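You operate a simulated robot arm through the tools that you are given. There is no shell and no other tool. Be economical: measure what you need, move in short steps, check, and stop when the job is done.

Carry out the task below with a simulated two-armed robot. There is one attempt and no reset: what you move stays moved.

Task
Take the green checked cloth from the worktop between range and sink and lay it out flat on the middle of the long worktop.

Only the result counts: the job must be done as asked and must still hold three seconds after the hand-in. Knocking over, shifting, dropping, spilling or breaking anything else fails it. Flat cloth is picked up by pressing the open fingertips on it (5 to 10 N) and closing them slowly along it; thin cloth reads only 2 to 8 mm in the jaws.

Robot
Two 7-joint arms with two-finger parallel grippers on one trunk, on a base that drives. Base frame: it is fixed to the floor where the robot stands at the start and does not move with it; the origin is under the middle of the robot, x ahead of it, y to its left, z up. Readings come in m, rad, newtons and seconds.
The left shoulder is at the start at [0.07, 0.134, 1.201], the right one opposite. Places, roughly: middle of the long worktop [0.6, 1.7, 0.9]. Payload 1.57 kg a hand.
The tool frame of a hand sits at the grasp point between the pads (the TCP): z along the fingers, y along the line on which they close. The tips reach 0.03 m beyond it. Largest opening 0.08 m; finger width 0.017, thickness 0.012; the body of the gripper, 0.04 by 0.082 m, starts 0.08 m behind the TCP.
Orientation is told as [roll, pitch, yaw] about the base's x, y, z axes, in that order, counted from this pose: with the fingers straight down and closing along the base's y, the tool's x points along the base's -x, its y along +y and its z along -z.

Tools
- The arms move only by the tool step_arm. It takes "left_deltas", "right_deltas" or both (then of equal length, played together; a hand with none holds still); each is a list of rows, each an object of numbers (a shift or turn left out is 0, a gripper value left out holds the last): "hand": the gripper command, from -1 (fully open) to 1 (shut), values between in proportion; "dx", "dy", "dz": the shift along the tool's x, y, z in m; "ax", "ay", "az": the turn, a rotation vector about the tool's x, y, z in rad. In form: [{"hand": .., "dx": .., "dy": .., "dz": .., "ax": .., "ay": .., "az": ..}, ...]. A call has 1 to 12 rows; each row is the pose to reach, as a shift and turn from the pose commanded when the call began, along the tool's axes at that moment. A row lasts 0.2 s, in which the tool goes at most 0.05 m and 0.15 rad; a call with a longer step from one row to the next is refused whole, and so is a gripper value outside its range. A pose out of reach is approached as far as the arm can. The call stops where the force on the tool passes 40 N (or 10 N more than at its start, if that is more) or the arm is blocked; 0.2 s more then pass. Each finger travels about 0.153 m/s and halts on what it meets, pressing with about 42 N; the grip force reading is that of the motor and also rises with nothing between the fingers. The clock runs only during rows and for 0.2 s after the last one: add rows that repeat a pose to give the fingers time. It gives the time, the measured TCP pose, the force on the tool (base axes), the opening and the grip force at its end, in the units of the frame above (readings bear some noise), and new pictures: "views" is both (left out), scene, wrist or none (wrist: the cameras of the hands that moved).
- Cameras (640 x 400 px; columns grow to the right, rows downward): "scene" is now at [0.13, 0.0105, 1.412]; the picture's right is [0.13, -0.99, 0.00], its down [-0.73, -0.09, -0.68] and it looks along [0.68, 0.09, -0.73] (base axes); focal length 264 px, centre (320, 200). "left" rides on the left gripper at [0.072, 0.007, -0.122] in its tool frame; the picture's right is [-0.09, 1.00, 0.00], its down [-0.84, -0.08, -0.54] and it looks along [-0.54, -0.05, 0.84] (tool axes); focal length 238 px, centre (320, 200). "right" rides on the right gripper at [0.072, -0.007, -0.122] in its tool frame; the picture's right is [0.09, 1.00, 0.00], its down [-0.84, 0.08, -0.54] and it looks along [-0.54, 0.05, 0.84] (tool axes); focal length 238 px, centre (320, 200). There is no depth. A picture from a camera that has moved, and an enlarged one, comes with that camera's place and axes in the base frame and with its lens.
- lift_body(by): slides the trunk up (or, below 0, down) by that many m; the arms and the scene camera ride with it, the base frame stays. It gives what a move gives, with no picture.
- drive_base(legs): drives the robot by 1 to 6 legs, each [ahead, left, turn to the left] in m, m and rad, along the robot's own axes; the way and the turn of a leg run together, so that a leg with both is an arc; at most 1.5 m and 3.142 rad a leg. The arms and the cameras ride along, it lands a little off, and it stops where it bumps. It gives what a move gives, and a new picture of the scene camera.
- head_to(pan, tilt): turns the head with the scene camera to pan (to the left, within 1.501 rad either way) and tilt (down, from -0.506 to 1.204), counted from straight ahead of the robot. It gives what a move gives, and a new picture of the scene camera.
- zoom(camera, box): a new picture of the part [left, top, right, bottom] of that camera's present view, enlarged. The clock stands still meanwhile.
- close_job(): hands the job in; it is judged then, once.

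Work in short steps. Places have to be worked out from the pictures, the camera data and where the tool is seen: move nearer, look again, correct. Check each grasp and each placing, and mend what went wrong. You have 120 turns and 170 pictures in all, those below and enlarged ones among them. Open the grippers and draw the arms clear of the work before you hand the job in, unless the task says otherwise; then end with one line.

The tools are called after "Request:" as a command line: name --argument value ..., lists and objects as JSON in quotes. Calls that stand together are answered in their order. step_arm: Moves the arms, as the interface text tells. Its arguments: {"type":"object","properties":{"left_deltas":{"type":"array"},"right_deltas":{"type":"array"},"views":{"type":"string","enum":["both","scene","wrist","none"]}},"required":[]} The other tools are called the same way: lift_body (by) slides the trunk up or down; drive_base (legs) drives the base; head_to (pan, tilt) turns the head that bears the scene camera; zoom (camera, box) takes an enlarged picture of a part of a camera's view; close_job () hands the job in.

At the start:

```text
t: 0.0
left_tool_pos: [0.4525, 0.2137, 1.1118]
left_tool_rot: [0.001, 0.002, -0.002]
left_contact_force: [-0.6, -1.0, -0.8]
left_width: 0.08
left_gripper_force: 0.1
right_tool_pos: [0.437, -0.23, 1.0611]
right_tool_rot: [0.0, -0.001, 0.002]
right_contact_force: [-0.4, 0.7, 0.7]
right_width: 0.08
right_gripper_force: 0.0
trunk travel left (down, up): [-0.775, 0.165]
robot x, y, heading: [0.0014, 0.0026, 0.002]
head pan, tilt: [0.129, 0.82]
```

scene: 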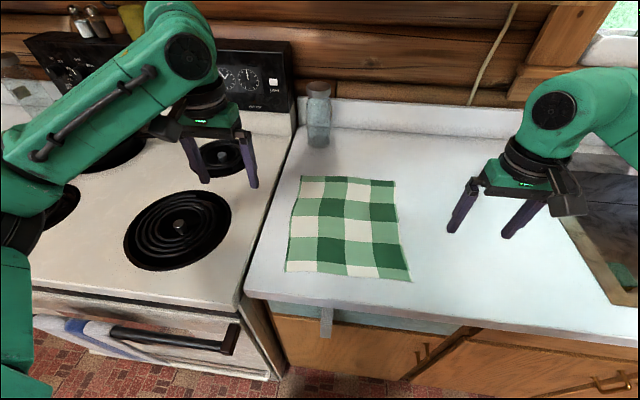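
right: 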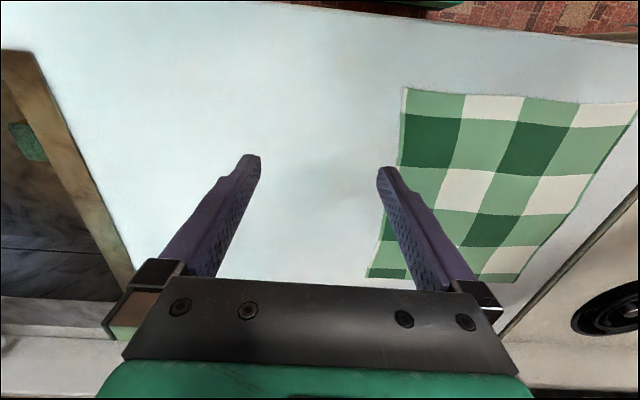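
left: 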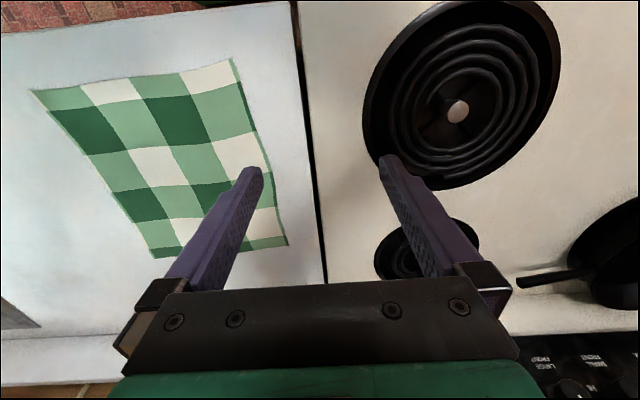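

The cloth lies at about x 0.41–0.75, y −0.15–0.15, and the near edge is reachable by both hands. First I look left at the destination.

Request:
head_to --pan 1.2 --tilt 0.5

```text
t: 1.3
left_tool_pos: [0.4525, 0.2141, 1.1117]
left_tool_rot: [-0.002, 0.002, -0.001]
left_contact_force: [-0.1, -0.2, 0.5]
left_width: 0.08
left_gripper_force: 0.1
right_tool_pos: [0.4368, -0.2288, 1.0607]
right_tool_rot: [-0.001, 0.002, 0.0]
right_contact_force: [1.0, -0.3, -0.6]
right_width: 0.0802
right_gripper_force: 0.2
trunk travel left (down, up): [-0.775, 0.165]
robot x, y, heading: [-0.0023, -0.003, 0.002]
head pan, tilt: [1.201, 0.499]
camera scene: at [0.084, 0.0851, 1.4396], right [0.93, -0.36, 0.0], down [-0.17, -0.45, -0.88], along [0.32, 0.82, -0.48], focal length 264 px, centre (320, 200)
```

scene: 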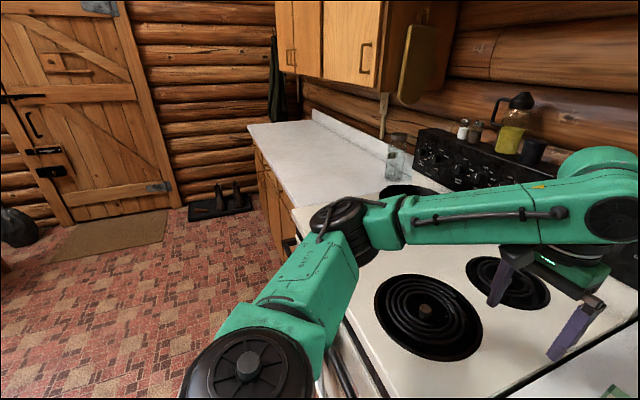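

The long worktop is clear beyond the range, apart from a jar at its right rear. I bring both hands above the two near corners with jaws half open, and turn the head back.

Request:
step_arm --left_deltas '[{"hand": 0, "dx": 0.004, "dy": -0.024, "dz": 0.03}, {"dx": 0.008, "dy": -0.048, "dz": 0.065}, {"dx": 0.012, "dy": -0.072, "dz": 0.1}, {"dx": 0.016, "dy": -0.096, "dz": 0.135}, {"dx": 0.0175, "dy": -0.119, "dz": 0.17}, {"dx": 0.0175, "dy": -0.119, "dz": 0.18}]' --right_deltas '[{"hand": 0, "dx": -0.002, "dy": 0.022, "dz": 0.026}, {"dx": -0.004, "dy": 0.044, "dz": 0.052}, {"dx": -0.006, "dy": 0.066, "dz": 0.078}, {"dx": -0.008, "dy": 0.088, "dz": 0.104}, {"dx": -0.01, "dy": 0.111, "dz": 0.13}, {"dx": -0.01, "dy": 0.111, "dz": 0.13}]' --views "wrist"

Request:
head_to --pan 0 --tilt 0.95

```text
t: 2.5
left_tool_pos: [0.4318, 0.099, 0.9458]
left_tool_rot: [-0.002, -0.002, 0.0]
left_contact_force: [-0.2, -0.4, -0.1]
left_width: 0.0399
left_gripper_force: 0.0
right_tool_pos: [0.4472, -0.1203, 0.9403]
right_tool_rot: [0.01, -0.012, -0.003]
right_contact_force: [-1.6, -1.0, 6.4]
right_width: 0.0399
right_gripper_force: 0.1
trunk travel left (down, up): [-0.775, 0.165]
robot x, y, heading: [-0.0013, 0.0003, 0.001]
head pan, tilt: [1.201, 0.499]
stopped in row 6 (right hand): the force on the tool passed its limit (the readings are from after the stop); the commanded pose is now the measured one
camera right: at [0.3746, -0.1281, 1.0624], right [-0.09, 1.0, 0.01], down [0.83, 0.07, 0.55], along [0.55, 0.06, -0.83], focal length 238 px, centre (320, 200)
camera left: at [0.3619, 0.1057, 1.0686], right [0.09, 1.0, 0.0], down [0.84, -0.08, 0.54], along [0.54, -0.05, -0.84], focal length 238 px, centre (320, 200)
```

right: 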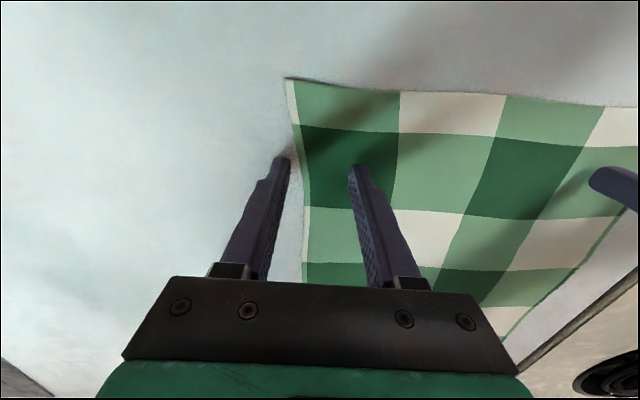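
left: 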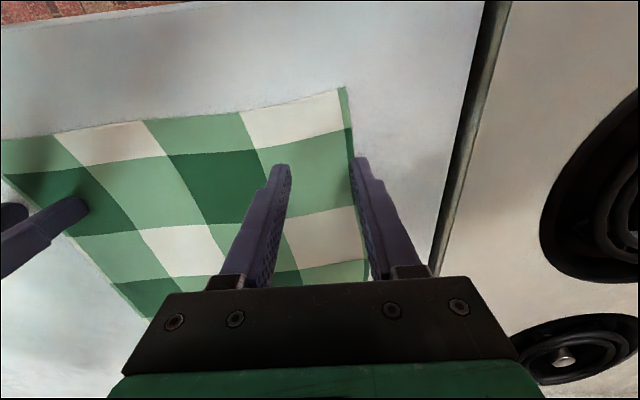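

```text
t: 3.9
left_tool_pos: [0.4328, 0.0989, 0.946]
left_tool_rot: [-0.003, 0.002, 0.001]
left_contact_force: [-0.2, 0.7, 0.0]
left_width: 0.0403
left_gripper_force: 0.2
right_tool_pos: [0.4472, -0.1197, 0.9414]
right_tool_rot: [0.011, -0.012, -0.002]
right_contact_force: [3.5, 0.5, 16.0]
right_width: 0.0397
right_gripper_force: 0.0
trunk travel left (down, up): [-0.775, 0.165]
robot x, y, heading: [-0.0026, 0.0004, 0.003]
head pan, tilt: [0.0, 0.949]
camera scene: at [0.1221, 0.0006, 1.4024], right [0.0, -1.0, 0.0], down [-0.81, 0.0, -0.58], along [0.58, 0.0, -0.81], focal length 264 px, centre (320, 200)
```

scene: 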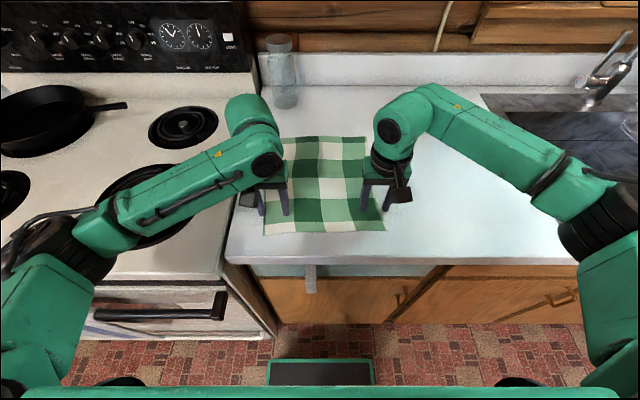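

Right fingertips already touched at TCP z 0.94, so the surface is about 0.91, and the cloth is nearer than I computed: near edge x ≈ 0.385–0.395. I lift slightly and shift both hands nearer to the edge and a bit inward.

Request:
step_arm --left_deltas '[{"dz": -0.015}, {"dx": 0.03, "dy": -0.009, "dz": -0.015}, {"dx": 0.03, "dy": -0.009, "dz": -0.006}]' --right_deltas '[{"dz": -0.02}, {"dx": 0.034, "dy": 0.006, "dz": -0.02}, {"dx": 0.034, "dy": 0.006, "dz": -0.01}]' --views "wrist"

```text
t: 4.7
left_tool_pos: [0.4063, 0.0894, 0.9533]
left_tool_rot: [0.0, 0.004, 0.0]
left_contact_force: [0.9, 0.7, -0.8]
left_width: 0.0398
left_gripper_force: 0.1
right_tool_pos: [0.4151, -0.1148, 0.9485]
right_tool_rot: [0.008, -0.008, -0.002]
right_contact_force: [-0.2, -0.4, -0.5]
right_width: 0.0402
right_gripper_force: 0.1
trunk travel left (down, up): [-0.775, 0.165]
robot x, y, heading: [0.0011, 0.0016, -0.001]
head pan, tilt: [0.0, 0.949]
camera right: at [0.3426, -0.1226, 1.071], right [-0.09, 1.0, 0.01], down [0.83, 0.07, 0.55], along [0.55, 0.06, -0.84], focal length 238 px, centre (320, 200)
camera left: at [0.3352, 0.0956, 1.0751], right [0.09, 1.0, 0.0], down [0.84, -0.08, 0.54], along [0.54, -0.05, -0.84], focal length 238 px, centre (320, 200)
```

right: 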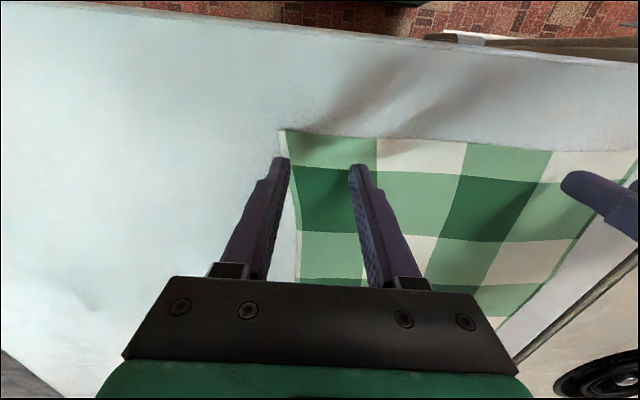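
left: 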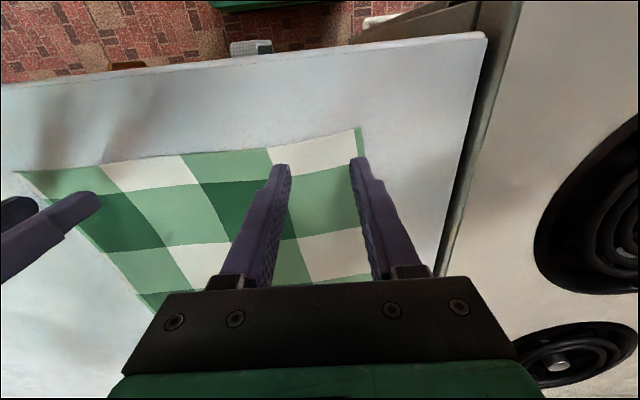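

Both fingers are about 2 cm inside the near edge but the outer ones sit close to the side edges. I shift inward 8–10 mm and descend to contact gently.

Request:
step_arm --left_deltas '[{"dy": -0.008}, {"dy": -0.008, "dz": 0.009}, {"dy": -0.008, "dz": 0.011}, {"dy": -0.008, "dz": 0.0125}, {"dy": -0.008, "dz": 0.0125}]' --right_deltas '[{"dy": 0.01}, {"dy": 0.01, "dz": 0.004}, {"dy": 0.01, "dz": 0.006}, {"dy": 0.01, "dz": 0.0075}, {"dy": 0.01, "dz": 0.0075}]' --views "none"

```text
t: 5.9
left_tool_pos: [0.4044, 0.0818, 0.9409]
left_tool_rot: [-0.001, -0.003, -0.001]
left_contact_force: [3.2, -0.9, 15.1]
left_width: 0.04
left_gripper_force: 0.0
right_tool_pos: [0.4135, -0.1037, 0.9428]
right_tool_rot: [0.009, -0.012, -0.001]
right_contact_force: [0.4, -0.2, 0.0]
right_width: 0.0399
right_gripper_force: 0.1
trunk travel left (down, up): [-0.775, 0.165]
robot x, y, heading: [-0.001, -0.0009, 0.002]
head pan, tilt: [0.0, 0.949]
```

Left presses 15 N (contact at 0.941); right not quite touching. Trim both.

Request:
step_arm --left_deltas '[{"dz": -0.0005}, {"dz": -0.0005}]' --right_deltas '[{"dz": 0.001}, {"dz": 0.0018}]' --views "none"

```text
t: 6.5
left_tool_pos: [0.4017, 0.0807, 0.941]
left_tool_rot: [-0.002, 0.0, 0.001]
left_contact_force: [2.0, 0.7, 13.8]
left_width: 0.0398
left_gripper_force: 0.1
right_tool_pos: [0.4147, -0.103, 0.9411]
right_tool_rot: [0.01, -0.014, -0.001]
right_contact_force: [-0.1, -0.3, 10.2]
right_width: 0.0402
right_gripper_force: 0.1
trunk travel left (down, up): [-0.775, 0.165]
robot x, y, heading: [-0.0028, 0.0004, 0.006]
head pan, tilt: [0.0, 0.949]
```

Right at 10 N, left 14 N. I ease the left a touch and close both slowly.

Request:
step_arm --left_deltas '[{"hand": 0.1, "dz": -0.001}, {"hand": 0.2, "dz": -0.001}, {"hand": 0.3, "dz": -0.001}, {"hand": 0.4, "dz": -0.001}, {"hand": 0.5, "dz": -0.001}, {"hand": 0.6, "dz": -0.001}, {"hand": 0.7, "dz": -0.001}, {"hand": 0.8, "dz": -0.001}, {"hand": 0.9, "dz": -0.001}, {"hand": 1, "dz": -0.001}, {"hand": 1, "dz": -0.001}]' --right_deltas '[{"hand": 0.1}, {"hand": 0.2}, {"hand": 0.3}, {"hand": 0.4}, {"hand": 0.5}, {"hand": 0.6}, {"hand": 0.7}, {"hand": 0.8}, {"hand": 0.9}, {"hand": 1}, {"hand": 1}]' --views "wrist"

```text
t: 8.9
left_tool_pos: [0.4019, 0.0822, 0.942]
left_tool_rot: [-0.002, 0.0, -0.001]
left_contact_force: [-0.2, -1.2, -0.2]
left_width: 0.0052
left_gripper_force: 25.1
right_tool_pos: [0.4127, -0.1033, 0.9402]
right_tool_rot: [0.012, -0.013, -0.004]
right_contact_force: [1.8, -0.9, 24.5]
right_width: 0.0017
right_gripper_force: 23.5
trunk travel left (down, up): [-0.775, 0.165]
robot x, y, heading: [0.0002, -0.0007, -0.002]
head pan, tilt: [0.0, 0.949]
camera right: at [0.3403, -0.1121, 1.0626], right [-0.09, 1.0, 0.01], down [0.83, 0.07, 0.55], along [0.55, 0.06, -0.83], focal length 238 px, centre (320, 200)
camera left: at [0.3307, 0.0885, 1.0643], right [0.09, 1.0, 0.0], down [0.84, -0.08, 0.54], along [0.54, -0.05, -0.84], focal length 238 px, centre (320, 200)
```

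right: 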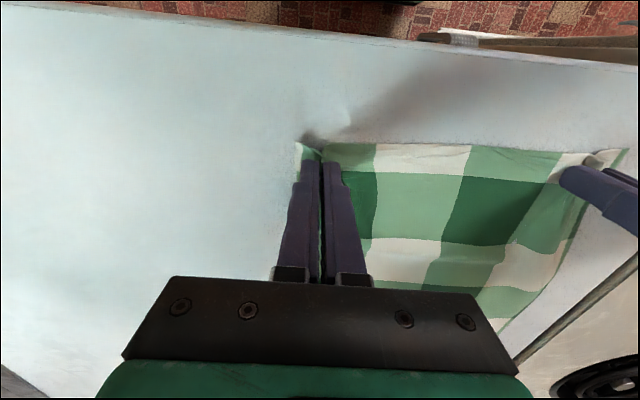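
left: 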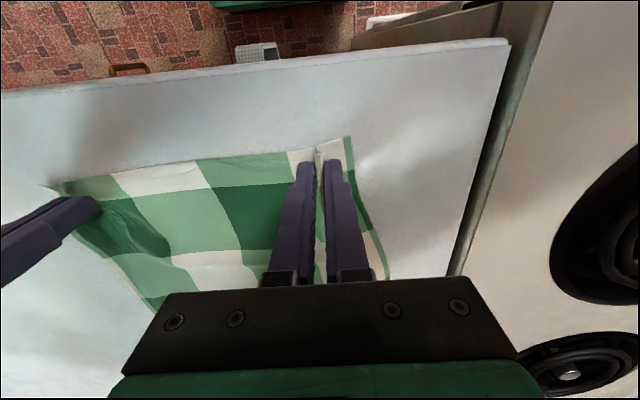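

Left reads 5.2 mm; right only 1.7 mm, doubtful. I lift 4 cm to test.

Request:
step_arm --left_deltas '[{"dz": -0.01}, {"dz": -0.025}, {"dz": -0.04}, {"dz": -0.04}]' --right_deltas '[{"dz": -0.01}, {"dz": -0.025}, {"dz": -0.04}, {"dz": -0.04}]'

```text
t: 9.9
left_tool_pos: [0.4044, 0.08, 0.9809]
left_tool_rot: [0.001, 0.004, 0.001]
left_contact_force: [0.0, 0.7, -0.5]
left_width: 0.0051
left_gripper_force: 25.4
right_tool_pos: [0.4169, -0.1029, 0.9814]
right_tool_rot: [0.009, -0.012, -0.001]
right_contact_force: [-0.7, 0.6, -0.2]
right_width: 0.0015
right_gripper_force: 23.4
trunk travel left (down, up): [-0.775, 0.165]
robot x, y, heading: [-0.0005, 0.0021, -0.001]
head pan, tilt: [0.0, 0.949]
camera scene: at [0.1241, 0.0001, 1.402], right [0.0, -1.0, 0.0], down [-0.81, 0.0, -0.58], along [0.58, 0.0, -0.81], focal length 264 px, centre (320, 200)
camera right: at [0.3438, -0.1114, 1.1025], right [-0.09, 1.0, 0.01], down [0.83, 0.07, 0.55], along [0.55, 0.06, -0.83], focal length 238 px, centre (320, 200)
camera left: at [0.3342, 0.0865, 1.1031], right [0.09, 1.0, 0.0], down [0.84, -0.08, 0.54], along [0.54, -0.05, -0.84], focal length 238 px, centre (320, 200)
```

scene: 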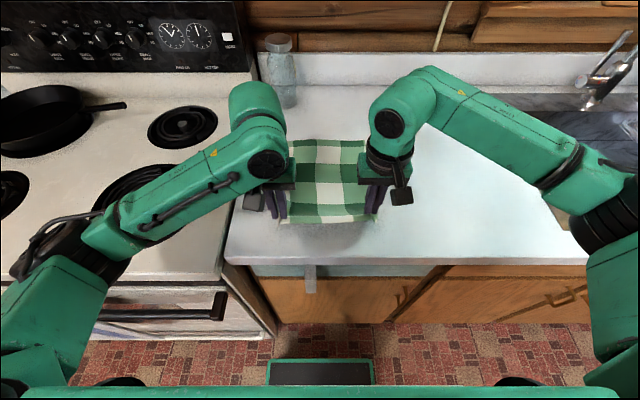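
right: 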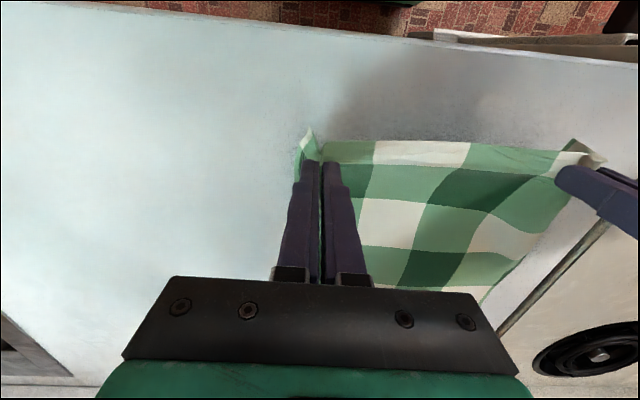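
left: 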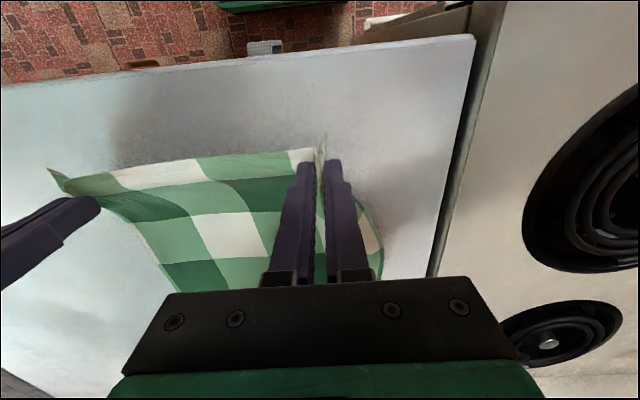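

Both corners came up. I raise with the trunk and then the arms so the hanging cloth clears the range.

Request:
lift_body --by 0.16

Request:
step_arm --left_deltas '[{"dz": -0.03}, {"dz": -0.06}, {"dz": -0.09}, {"dz": -0.12}, {"dz": -0.15}, {"dz": -0.18}, {"dz": -0.18}, {"dz": -0.18}]' --right_deltas '[{"dz": -0.03}, {"dz": -0.06}, {"dz": -0.09}, {"dz": -0.12}, {"dz": -0.15}, {"dz": -0.18}, {"dz": -0.18}, {"dz": -0.18}]' --views "scene"

```text
t: 11.8
left_tool_pos: [0.405, 0.0805, 1.14]
left_tool_rot: [-0.002, 0.001, 0.001]
left_contact_force: [-0.4, 0.0, -0.4]
left_width: 0.005
left_gripper_force: 25.3
right_tool_pos: [0.4174, -0.1018, 1.1415]
right_tool_rot: [0.009, -0.01, -0.001]
right_contact_force: [0.4, 0.1, -0.3]
right_width: 0.0012
right_gripper_force: 23.0
trunk travel left (down, up): [-0.935, 0.005]
robot x, y, heading: [0.0013, -0.0001, 0.001]
head pan, tilt: [0.0, 0.949]
```

```text
t: 13.6
left_tool_pos: [0.4078, 0.0828, 1.3181]
left_tool_rot: [-0.002, 0.002, 0.0]
left_contact_force: [0.0, -2.2, -0.4]
left_width: 0.0057
left_gripper_force: 25.6
right_tool_pos: [0.414, -0.1035, 1.3166]
right_tool_rot: [0.01, -0.01, -0.002]
right_contact_force: [-0.5, 2.0, -0.6]
right_width: 0.0016
right_gripper_force: 23.1
trunk travel left (down, up): [-0.935, 0.005]
robot x, y, heading: [-0.0003, -0.0007, -0.0]
head pan, tilt: [0.0, 0.949]
camera scene: at [0.1248, 0.0001, 1.562], right [0.0, -1.0, 0.0], down [-0.81, 0.0, -0.58], along [0.58, 0.0, -0.81], focal length 264 px, centre (320, 200)
```

scene: 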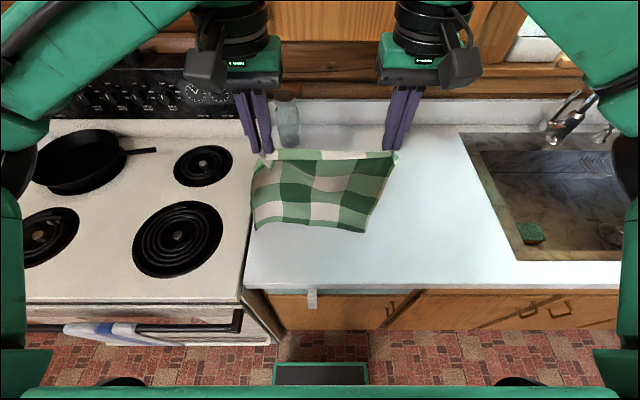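

The cloth hangs free between both hands. I back off a bit, drive left past the range toward the long worktop.

Request:
drive_base --legs '[[-0.15, 0, 0], [0, 0.85, 0], [0, 0.85, 0]]'

```text
t: 23.0
left_tool_pos: [0.2331, 1.7554, 1.3187]
left_tool_rot: [0.002, 0.003, 0.007]
left_contact_force: [0.0, -2.5, 0.1]
left_width: 0.0055
left_gripper_force: 25.5
right_tool_pos: [0.2417, 1.5691, 1.3181]
right_tool_rot: [0.01, -0.009, 0.009]
right_contact_force: [0.6, 2.3, 0.6]
right_width: 0.0013
right_gripper_force: 23.2
trunk travel left (down, up): [-0.935, 0.005]
robot x, y, heading: [-0.1743, 1.6665, 0.006]
head pan, tilt: [0.0, 0.949]
camera scene: at [-0.0499, 1.6701, 1.5621], right [0.01, -1.0, 0.0], down [-0.81, -0.01, -0.58], along [0.58, 0.01, -0.81], focal length 264 px, centre (320, 200)
```

scene: 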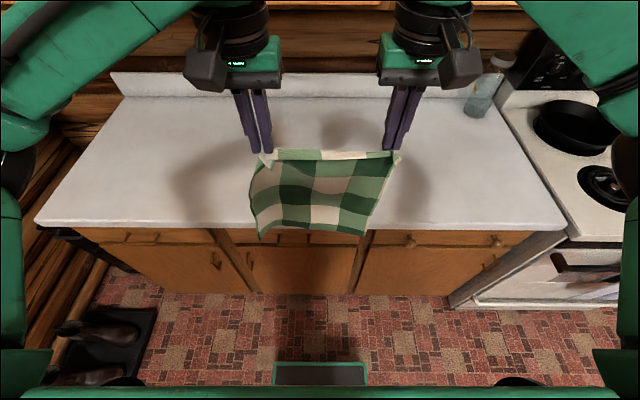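

The worktop spans about x 0.32–0.94, y 1.0–2.48. I drive 5 cm left and ahead to x≈0.03, then look level to check the upper cabinets' clearance.

Request:
drive_base --legs '[[0, 0.05, -0.006], [0.19, 0, 0]]'

Request:
head_to --pan 0 --tilt 0.3

```text
t: 25.1
left_tool_pos: [0.4097, 1.8105, 1.3192]
left_tool_rot: [-0.003, -0.001, 0.012]
left_contact_force: [0.0, -2.3, 0.0]
left_width: 0.0055
left_gripper_force: 25.3
right_tool_pos: [0.4193, 1.6235, 1.3185]
right_tool_rot: [0.008, -0.016, 0.012]
right_contact_force: [0.3, 2.1, -0.2]
right_width: 0.0013
right_gripper_force: 23.1
trunk travel left (down, up): [-0.935, 0.005]
robot x, y, heading: [0.0121, 1.7185, 0.012]
head pan, tilt: [0.0, 0.949]
camera scene: at [0.127, 1.7247, 1.5626], right [0.01, -1.0, 0.0], down [-0.81, -0.01, -0.58], along [0.58, 0.01, -0.81], focal length 264 px, centre (320, 200)
```

scene: 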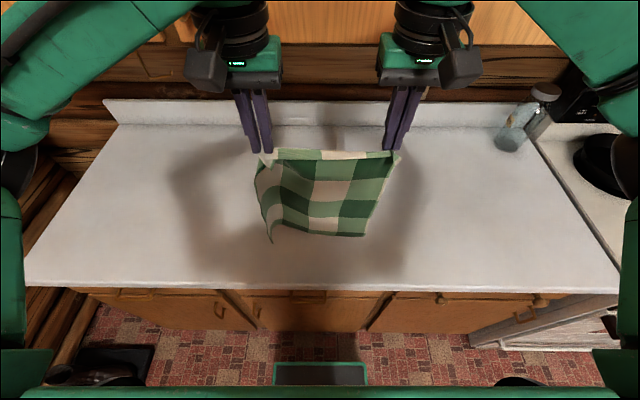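

```text
t: 26.1
left_tool_pos: [0.4163, 1.8102, 1.3176]
left_tool_rot: [-0.004, 0.003, 0.012]
left_contact_force: [0.4, -2.4, -0.9]
left_width: 0.0054
left_gripper_force: 25.3
right_tool_pos: [0.4248, 1.6226, 1.318]
right_tool_rot: [0.009, -0.011, 0.012]
right_contact_force: [0.3, 2.3, 0.1]
right_width: 0.0016
right_gripper_force: 23.5
trunk travel left (down, up): [-0.935, 0.005]
robot x, y, heading: [0.0051, 1.7205, 0.012]
head pan, tilt: [0.0, 0.3]
camera scene: at [0.1541, 1.7232, 1.6178], right [0.01, -1.0, 0.0], down [-0.3, 0.0, -0.95], along [0.95, 0.01, -0.3], focal length 264 px, centre (320, 200)
```

scene: 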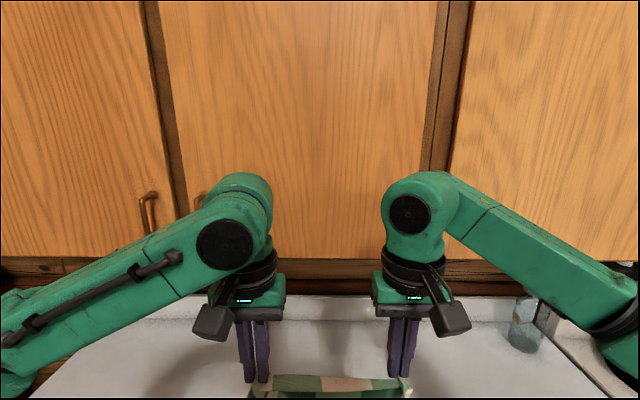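

The cabinets' lower front edge is at about x 0.65, z 1.3, so the wrists must stay back. I tilt both hands so the fingers point forward-down (0.9 rad) while moving 12 cm ahead and slightly down.

Request:
step_arm --left_deltas '[{"dx": -0.017, "dz": 0.008, "ay": -0.13}, {"dx": -0.034, "dz": 0.016, "ay": -0.26}, {"dx": -0.051, "dz": 0.024, "ay": -0.39}, {"dx": -0.068, "dz": 0.032, "ay": -0.52}, {"dx": -0.085, "dz": 0.04, "ay": -0.65}, {"dx": -0.102, "dz": 0.048, "ay": -0.78}, {"dx": -0.12, "dz": 0.055, "ay": -0.9}, {"dx": -0.12, "dz": 0.055, "ay": -0.9}]' --right_deltas '[{"dx": -0.017, "dz": 0.008, "ay": -0.13}, {"dx": -0.034, "dz": 0.016, "ay": -0.26}, {"dx": -0.051, "dz": 0.024, "ay": -0.39}, {"dx": -0.068, "dz": 0.032, "ay": -0.52}, {"dx": -0.085, "dz": 0.04, "ay": -0.65}, {"dx": -0.102, "dz": 0.048, "ay": -0.78}, {"dx": -0.12, "dz": 0.055, "ay": -0.9}, {"dx": -0.12, "dz": 0.055, "ay": -0.9}]' --views "none"

Request:
head_to --pan 0 --tilt 0.75

```text
t: 27.9
left_tool_pos: [0.5353, 1.8101, 1.2646]
left_tool_rot: [-0.002, -0.899, 0.012]
left_contact_force: [0.2, -2.0, 0.5]
left_width: 0.0055
left_gripper_force: 25.5
right_tool_pos: [0.5448, 1.624, 1.2657]
right_tool_rot: [0.016, -0.912, 0.0]
right_contact_force: [-1.1, 2.3, 0.8]
right_width: 0.0011
right_gripper_force: 23.1
trunk travel left (down, up): [-0.935, 0.005]
robot x, y, heading: [0.0088, 1.722, 0.014]
head pan, tilt: [0.0, 0.3]
```

```text
t: 28.8
left_tool_pos: [0.5365, 1.8105, 1.2645]
left_tool_rot: [-0.001, -0.897, 0.015]
left_contact_force: [0.2, -1.5, 0.5]
left_width: 0.0054
left_gripper_force: 25.5
right_tool_pos: [0.5455, 1.6249, 1.2655]
right_tool_rot: [0.016, -0.911, 0.0]
right_contact_force: [0.1, 1.8, 0.1]
right_width: 0.0015
right_gripper_force: 23.5
trunk travel left (down, up): [-0.935, 0.005]
robot x, y, heading: [0.0096, 1.7229, 0.013]
head pan, tilt: [0.0, 0.75]
camera scene: at [0.1425, 1.7233, 1.5777], right [0.01, -1.0, 0.0], down [-0.68, -0.01, -0.73], along [0.73, 0.01, -0.68], focal length 264 px, centre (320, 200)
```

scene: 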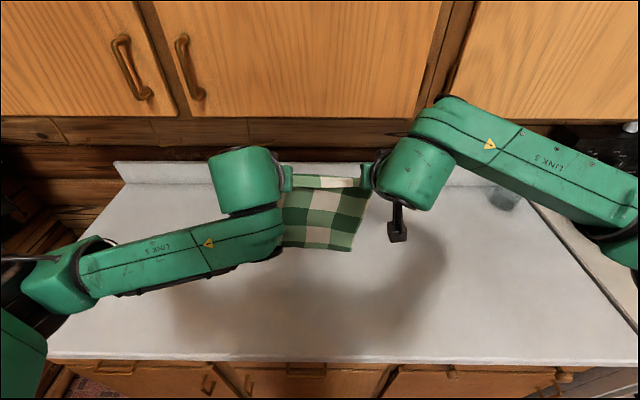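

Cloth hangs straight. I push 15 cm further forward at the same height.

Request:
step_arm --left_deltas '[{"dx": -0.0186, "dz": 0.0234}, {"dx": -0.0372, "dz": 0.0468}, {"dx": -0.0558, "dz": 0.0702}, {"dx": -0.0744, "dz": 0.0936}, {"dx": -0.093, "dz": 0.117}, {"dx": -0.093, "dz": 0.117}]' --right_deltas '[{"dx": -0.0186, "dz": 0.0234}, {"dx": -0.0372, "dz": 0.0468}, {"dx": -0.0558, "dz": 0.0702}, {"dx": -0.0744, "dz": 0.0936}, {"dx": -0.093, "dz": 0.117}, {"dx": -0.093, "dz": 0.117}]' --views "scene"

```text
t: 30.0
left_tool_pos: [0.6728, 1.8109, 1.2678]
left_tool_rot: [0.0, -0.903, 0.012]
left_contact_force: [-0.1, -1.2, 1.1]
left_width: 0.0051
left_gripper_force: 25.6
right_tool_pos: [0.6792, 1.6249, 1.2661]
right_tool_rot: [0.023, -0.906, -0.008]
right_contact_force: [-0.6, 0.8, 0.1]
right_width: 0.0015
right_gripper_force: 23.4
trunk travel left (down, up): [-0.935, 0.005]
robot x, y, heading: [0.0081, 1.7194, 0.01]
head pan, tilt: [0.0, 0.75]
stopped in row 6 (right hand): the force on the tool passed its limit (the readings are from after the stop); the commanded pose is now the measured one
camera scene: at [0.1335, 1.7205, 1.5784], right [0.01, -1.0, 0.0], down [-0.68, -0.01, -0.74], along [0.74, 0.01, -0.68], focal length 264 px, centre (320, 200)
```

scene: 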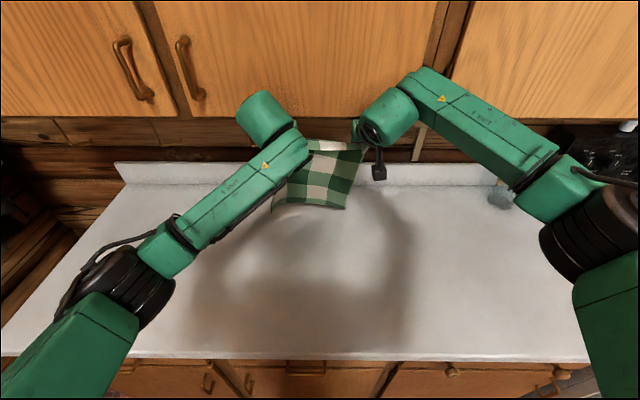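

A brief force stop on the right, likely the wrist brushing the cabinet front. I retreat 2 cm and then lower the trunk.

Request:
step_arm --left_deltas '[{"dx": 0.0124, "dz": -0.0156}]' --right_deltas '[{"dx": 0.0124, "dz": -0.0156}]' --views "none"

Request:
lift_body --by -0.06

Request:
head_to --pan 0 --tilt 0.6

```text
t: 30.4
left_tool_pos: [0.6606, 1.8109, 1.2609]
left_tool_rot: [-0.001, -0.897, 0.015]
left_contact_force: [-0.7, -1.1, -0.3]
left_width: 0.0051
left_gripper_force: 24.7
right_tool_pos: [0.6657, 1.6267, 1.2623]
right_tool_rot: [0.018, -0.9, -0.001]
right_contact_force: [-0.5, 1.0, -0.7]
right_width: 0.0014
right_gripper_force: 23.2
trunk travel left (down, up): [-0.935, 0.005]
robot x, y, heading: [0.0124, 1.7237, 0.009]
head pan, tilt: [0.0, 0.75]
```

```text
t: 31.4
left_tool_pos: [0.6625, 1.8129, 1.1996]
left_tool_rot: [-0.002, -0.895, 0.014]
left_contact_force: [0.0, -1.8, -0.3]
left_width: 0.0053
left_gripper_force: 25.5
right_tool_pos: [0.6673, 1.6272, 1.2004]
right_tool_rot: [0.019, -0.901, -0.003]
right_contact_force: [-0.1, 0.9, -0.3]
right_width: 0.0015
right_gripper_force: 23.4
trunk travel left (down, up): [-0.875, 0.065]
robot x, y, heading: [0.0057, 1.7178, 0.012]
head pan, tilt: [0.0, 0.75]
```

```text
t: 32.1
left_tool_pos: [0.6607, 1.8125, 1.2]
left_tool_rot: [-0.002, -0.896, 0.014]
left_contact_force: [-0.4, -1.1, -0.7]
left_width: 0.0051
left_gripper_force: 24.9
right_tool_pos: [0.6663, 1.6272, 1.2015]
right_tool_rot: [0.018, -0.901, -0.004]
right_contact_force: [-0.5, 1.5, -0.1]
right_width: 0.0015
right_gripper_force: 23.3
trunk travel left (down, up): [-0.875, 0.065]
robot x, y, heading: [0.0114, 1.7233, 0.012]
head pan, tilt: [0.0, 0.6]
camera scene: at [0.1483, 1.7232, 1.5304], right [0.01, -1.0, 0.0], down [-0.57, -0.01, -0.82], along [0.82, 0.01, -0.57], focal length 264 px, centre (320, 200)
```

scene: 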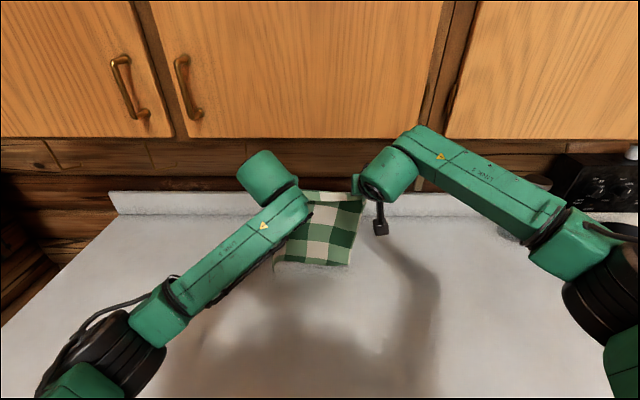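

The cabinet underside works out to x≈0.6, z≈1.35; wrists are now beneath it. Cloth bottom is just about at the surface near x 0.67; I advance 7 cm more.

Request:
step_arm --left_deltas '[{"dx": -0.0124, "dz": 0.0156}, {"dx": -0.0248, "dz": 0.0312}, {"dx": -0.0372, "dz": 0.0468}, {"dx": -0.0434, "dz": 0.0546}]' --right_deltas '[{"dx": -0.0124, "dz": 0.0156}, {"dx": -0.0248, "dz": 0.0312}, {"dx": -0.0372, "dz": 0.0468}, {"dx": -0.0434, "dz": 0.0546}]' --views "scene"

```text
t: 33.1
left_tool_pos: [0.7318, 1.8098, 1.1993]
left_tool_rot: [0.002, -0.895, 0.012]
left_contact_force: [0.1, -0.3, -1.2]
left_width: 0.0053
left_gripper_force: 25.4
right_tool_pos: [0.7358, 1.6284, 1.2018]
right_tool_rot: [0.018, -0.901, -0.003]
right_contact_force: [0.8, 0.2, 0.1]
right_width: 0.0014
right_gripper_force: 23.0
trunk travel left (down, up): [-0.875, 0.065]
robot x, y, heading: [0.006, 1.7243, 0.013]
head pan, tilt: [0.0, 0.6]
camera scene: at [0.1487, 1.7231, 1.5304], right [0.01, -1.0, 0.0], down [-0.57, -0.01, -0.82], along [0.82, 0.01, -0.57], focal length 264 px, centre (320, 200)
```

scene: 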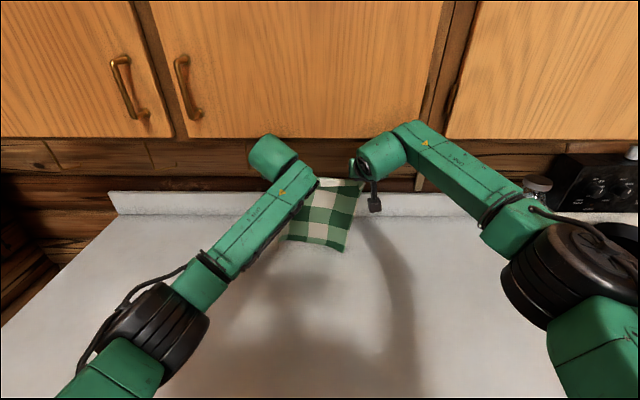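

Bottom edge is just at the surface near x≈0.74. I now lay it: hands move back and down along a 45° line, gradually uprighting; first half.

Request:
step_arm --left_deltas '[{"dx": 0.0185, "dz": -0.0025, "ay": 0.025}, {"dx": 0.037, "dz": -0.005, "ay": 0.05}, {"dx": 0.0555, "dz": -0.0074, "ay": 0.075}, {"dx": 0.074, "dz": -0.0099, "ay": 0.1}, {"dx": 0.0925, "dz": -0.0124, "ay": 0.125}, {"dx": 0.111, "dz": -0.0148, "ay": 0.15}, {"dx": 0.1295, "dz": -0.0173, "ay": 0.175}, {"dx": 0.148, "dz": -0.0198, "ay": 0.2}, {"dx": 0.1666, "dz": -0.0222, "ay": 0.225}, {"dx": 0.1851, "dz": -0.0247, "ay": 0.25}]' --right_deltas '[{"dx": 0.0185, "dz": -0.0025, "ay": 0.025}, {"dx": 0.037, "dz": -0.005, "ay": 0.05}, {"dx": 0.0555, "dz": -0.0074, "ay": 0.075}, {"dx": 0.074, "dz": -0.0099, "ay": 0.1}, {"dx": 0.0925, "dz": -0.0124, "ay": 0.125}, {"dx": 0.111, "dz": -0.0148, "ay": 0.15}, {"dx": 0.1295, "dz": -0.0173, "ay": 0.175}, {"dx": 0.148, "dz": -0.0198, "ay": 0.2}, {"dx": 0.1666, "dz": -0.0222, "ay": 0.225}, {"dx": 0.1851, "dz": -0.0247, "ay": 0.25}]' --views "scene"

```text
t: 35.3
left_tool_pos: [0.5945, 1.8103, 1.071]
left_tool_rot: [0.001, -0.646, 0.014]
left_contact_force: [1.5, 0.5, 0.4]
left_width: 0.0051
left_gripper_force: 25.2
right_tool_pos: [0.601, 1.6285, 1.0729]
right_tool_rot: [0.015, -0.653, 0.003]
right_contact_force: [-0.1, 0.5, 0.1]
right_width: 0.0014
right_gripper_force: 23.4
trunk travel left (down, up): [-0.875, 0.065]
robot x, y, heading: [0.0056, 1.7224, 0.007]
head pan, tilt: [0.0, 0.6]
camera scene: at [0.1475, 1.7229, 1.5306], right [0.01, -1.0, 0.0], down [-0.56, -0.01, -0.83], along [0.83, 0.01, -0.56], focal length 264 px, centre (320, 200)
```

scene: 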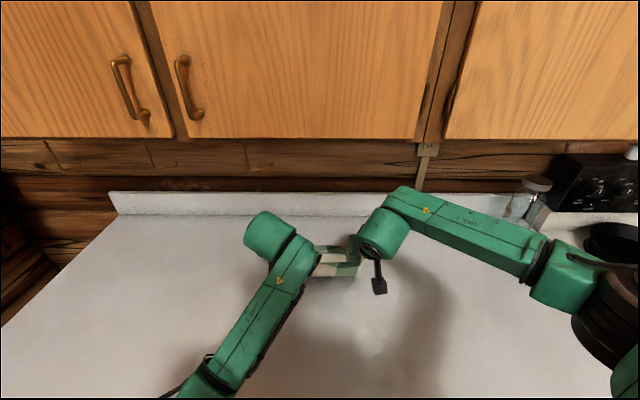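

I check how the lower part lies.

Request:
zoom --camera "scene" --box '[240, 190, 440, 315]'

Request:
zoom --camera "left" --box '[0, 0, 640, 400]'

```text
3.20 times, centred on (340, 252) of scene
camera zoom: at [0.1475, 1.7229, 1.5306], right [0.01, -1.0, 0.0], down [-0.56, -0.01, -0.83], along [0.83, 0.01, -0.56], focal length 846 px, centre (256, 32)
```

zoom: 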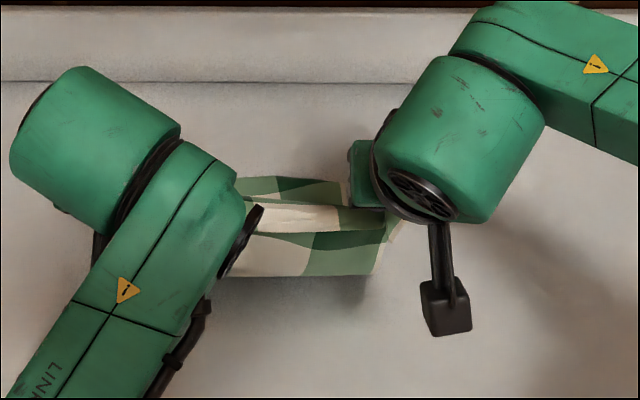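

```text
1.00 times, centred on (320, 200) of left
camera zoom: at [0.4642, 1.8149, 1.1261], right [0.06, 1.0, 0.05], down [0.34, -0.07, 0.94], along [0.94, -0.04, -0.35], focal length 238 px, centre (320, 200)
```

zoom: 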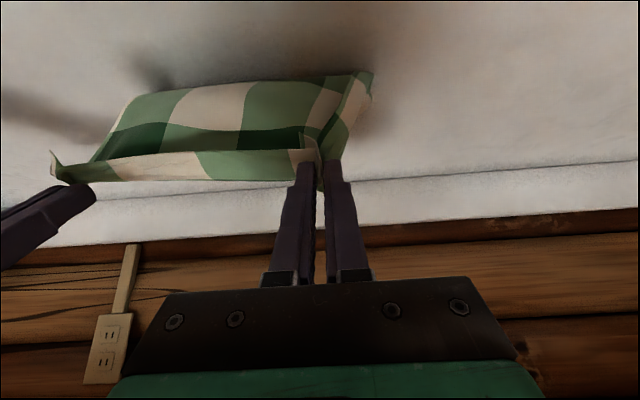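

Cloth is laid from about x 0.79 back to 0.67 and rises to the hands — rolling out well. I continue down and back to just above the surface.

Request:
step_arm --left_deltas '[{"dx": 0.0147, "dz": 0.0045, "ay": 0.025}, {"dx": 0.0294, "dz": 0.0091, "ay": 0.05}, {"dx": 0.0441, "dz": 0.0136, "ay": 0.075}, {"dx": 0.0588, "dz": 0.0181, "ay": 0.1}, {"dx": 0.0735, "dz": 0.0226, "ay": 0.125}, {"dx": 0.0882, "dz": 0.0272, "ay": 0.15}, {"dx": 0.1029, "dz": 0.0317, "ay": 0.175}, {"dx": 0.1176, "dz": 0.0362, "ay": 0.2}, {"dx": 0.1323, "dz": 0.0408, "ay": 0.225}, {"dx": 0.147, "dz": 0.0453, "ay": 0.25}]' --right_deltas '[{"dx": 0.0147, "dz": 0.0045, "ay": 0.025}, {"dx": 0.0294, "dz": 0.0091, "ay": 0.05}, {"dx": 0.0441, "dz": 0.0136, "ay": 0.075}, {"dx": 0.0588, "dz": 0.0181, "ay": 0.1}, {"dx": 0.0735, "dz": 0.0226, "ay": 0.125}, {"dx": 0.0882, "dz": 0.0272, "ay": 0.15}, {"dx": 0.1029, "dz": 0.0317, "ay": 0.175}, {"dx": 0.1176, "dz": 0.0362, "ay": 0.2}, {"dx": 0.1323, "dz": 0.0408, "ay": 0.225}, {"dx": 0.147, "dz": 0.0453, "ay": 0.25}]' --views "both"

```text
t: 37.5
left_tool_pos: [0.5049, 1.8104, 0.9462]
left_tool_rot: [-0.001, -0.396, 0.014]
left_contact_force: [-0.4, 0.3, 0.7]
left_width: 0.0048
left_gripper_force: 25.1
right_tool_pos: [0.5111, 1.6287, 0.9454]
right_tool_rot: [0.012, -0.399, 0.006]
right_contact_force: [0.4, 0.7, 0.3]
right_width: 0.0017
right_gripper_force: 23.5
trunk travel left (down, up): [-0.875, 0.065]
robot x, y, heading: [0.0036, 1.7204, 0.007]
head pan, tilt: [0.0, 0.6]
camera scene: at [0.1478, 1.723, 1.5305], right [0.01, -1.0, 0.0], down [-0.56, -0.01, -0.83], along [0.83, 0.01, -0.56], focal length 264 px, centre (320, 200)
camera right: at [0.3983, 1.6191, 1.0304], right [-0.1, 1.0, -0.02], down [0.56, 0.07, 0.83], along [0.82, 0.07, -0.56], focal length 238 px, centre (320, 200)
camera left: at [0.3912, 1.8149, 1.0319], right [0.07, 1.0, 0.04], down [0.56, -0.07, 0.82], along [0.82, -0.04, -0.57], focal length 238 px, centre (320, 200)
```

scene: 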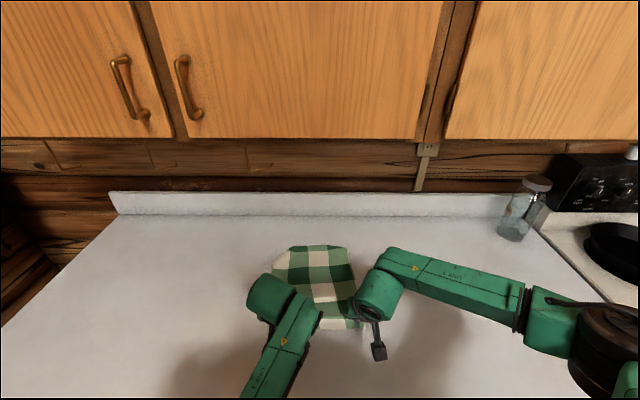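
right: 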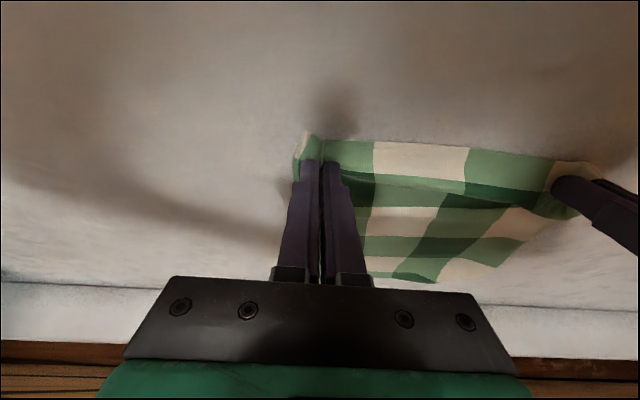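
left: 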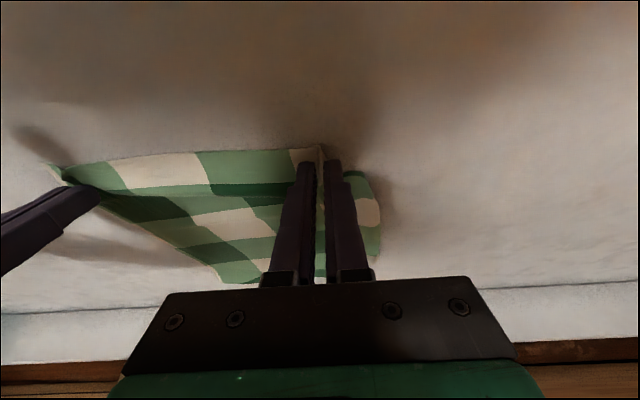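

Nearly flat, with a slight slack ridge by the held edge. I pull back 2 cm while lowering 4 mm.

Request:
step_arm --left_deltas '[{"dx": 0.005, "dz": -0.001}, {"dx": 0.01, "dz": -0.002}, {"dx": 0.015, "dz": -0.003}, {"dx": 0.02, "dz": -0.004}, {"dx": 0.02, "dz": -0.004}]' --right_deltas '[{"dx": 0.005, "dz": -0.001}, {"dx": 0.01, "dz": -0.002}, {"dx": 0.015, "dz": -0.003}, {"dx": 0.02, "dz": -0.004}, {"dx": 0.02, "dz": -0.004}]' --views "wrist"

```text
t: 38.7
left_tool_pos: [0.4841, 1.81, 0.9435]
left_tool_rot: [-0.001, -0.398, 0.014]
left_contact_force: [0.5, 0.1, 0.5]
left_width: 0.0049
left_gripper_force: 25.8
right_tool_pos: [0.4918, 1.6284, 0.9428]
right_tool_rot: [0.013, -0.402, 0.007]
right_contact_force: [1.0, -0.1, 10.1]
right_width: 0.0016
right_gripper_force: 23.3
trunk travel left (down, up): [-0.875, 0.065]
robot x, y, heading: [0.0095, 1.722, 0.015]
head pan, tilt: [0.0, 0.6]
camera right: at [0.3788, 1.6184, 1.0274], right [-0.1, 1.0, -0.02], down [0.56, 0.07, 0.83], along [0.83, 0.07, -0.56], focal length 238 px, centre (320, 200)
camera left: at [0.3708, 1.814, 1.0283], right [0.07, 1.0, 0.03], down [0.56, -0.07, 0.82], along [0.82, -0.04, -0.57], focal length 238 px, centre (320, 200)
```

right: 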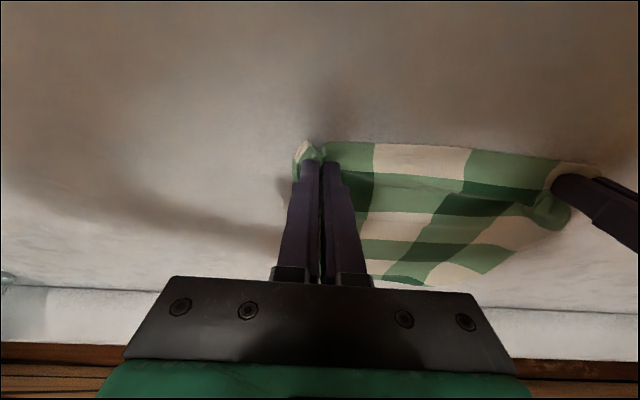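
left: 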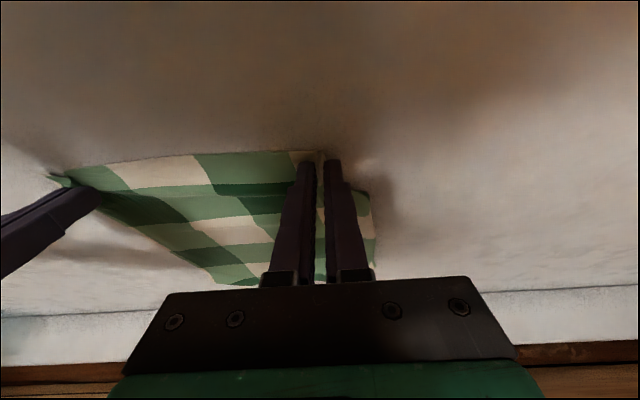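

Lying well. I press lightly and open slowly to 4 cm, reversing the pinch so the folds spread out.

Request:
step_arm --left_deltas '[{"hand": 1, "dx": 0.0008, "dz": 0.002}, {"hand": 0.85, "dx": 0.0008, "dz": 0.002}, {"hand": 0.7, "dx": 0.0008, "dz": 0.002}, {"hand": 0.55, "dx": 0.0008, "dz": 0.002}, {"hand": 0.4, "dx": 0.0008, "dz": 0.002}, {"hand": 0.25, "dx": 0.0008, "dz": 0.002}, {"hand": 0.1, "dx": 0.0008, "dz": 0.002}, {"hand": 0, "dx": 0.0008, "dz": 0.002}, {"hand": 0, "dx": 0.0008, "dz": 0.002}]' --right_deltas '[{"hand": 1}, {"hand": 0.85}, {"hand": 0.7}, {"hand": 0.55}, {"hand": 0.4}, {"hand": 0.25}, {"hand": 0.1}, {"hand": 0}, {"hand": 0}]' --views "wrist"

```text
t: 40.7
left_tool_pos: [0.4829, 1.8088, 0.942]
left_tool_rot: [-0.001, -0.402, 0.015]
left_contact_force: [2.1, 3.9, 23.0]
left_width: 0.0364
left_gripper_force: 0.1
right_tool_pos: [0.49, 1.6282, 0.9441]
right_tool_rot: [0.013, -0.403, 0.007]
right_contact_force: [-0.4, 0.2, 0.1]
right_width: 0.0399
right_gripper_force: 0.1
trunk travel left (down, up): [-0.875, 0.065]
robot x, y, heading: [0.0056, 1.7216, 0.012]
head pan, tilt: [0.0, 0.6]
camera right: at [0.3769, 1.6186, 1.0278], right [-0.1, 1.0, -0.03], down [0.56, 0.07, 0.83], along [0.83, 0.07, -0.56], focal length 238 px, centre (320, 200)
camera left: at [0.3697, 1.8142, 1.0262], right [0.07, 1.0, 0.03], down [0.56, -0.07, 0.83], along [0.83, -0.04, -0.56], focal length 238 px, centre (320, 200)
```

right: 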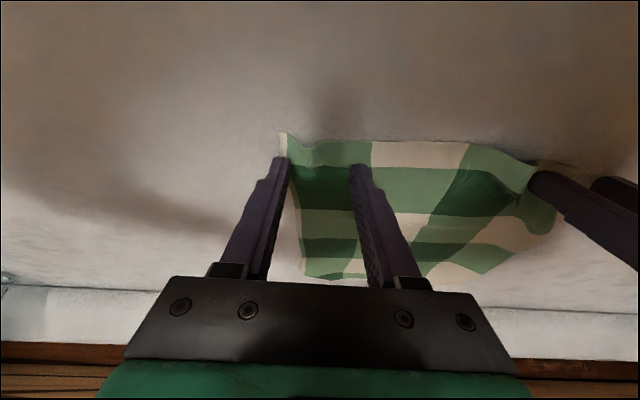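
left: 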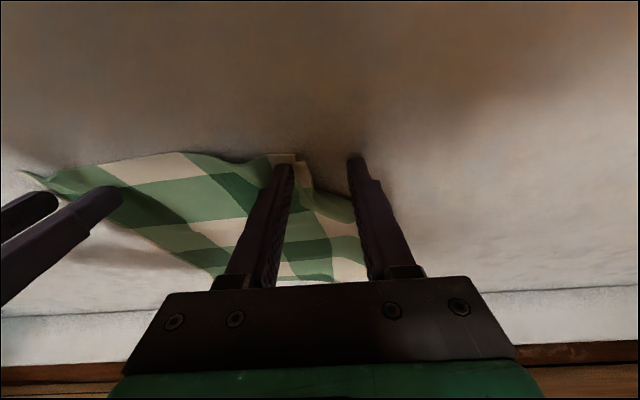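

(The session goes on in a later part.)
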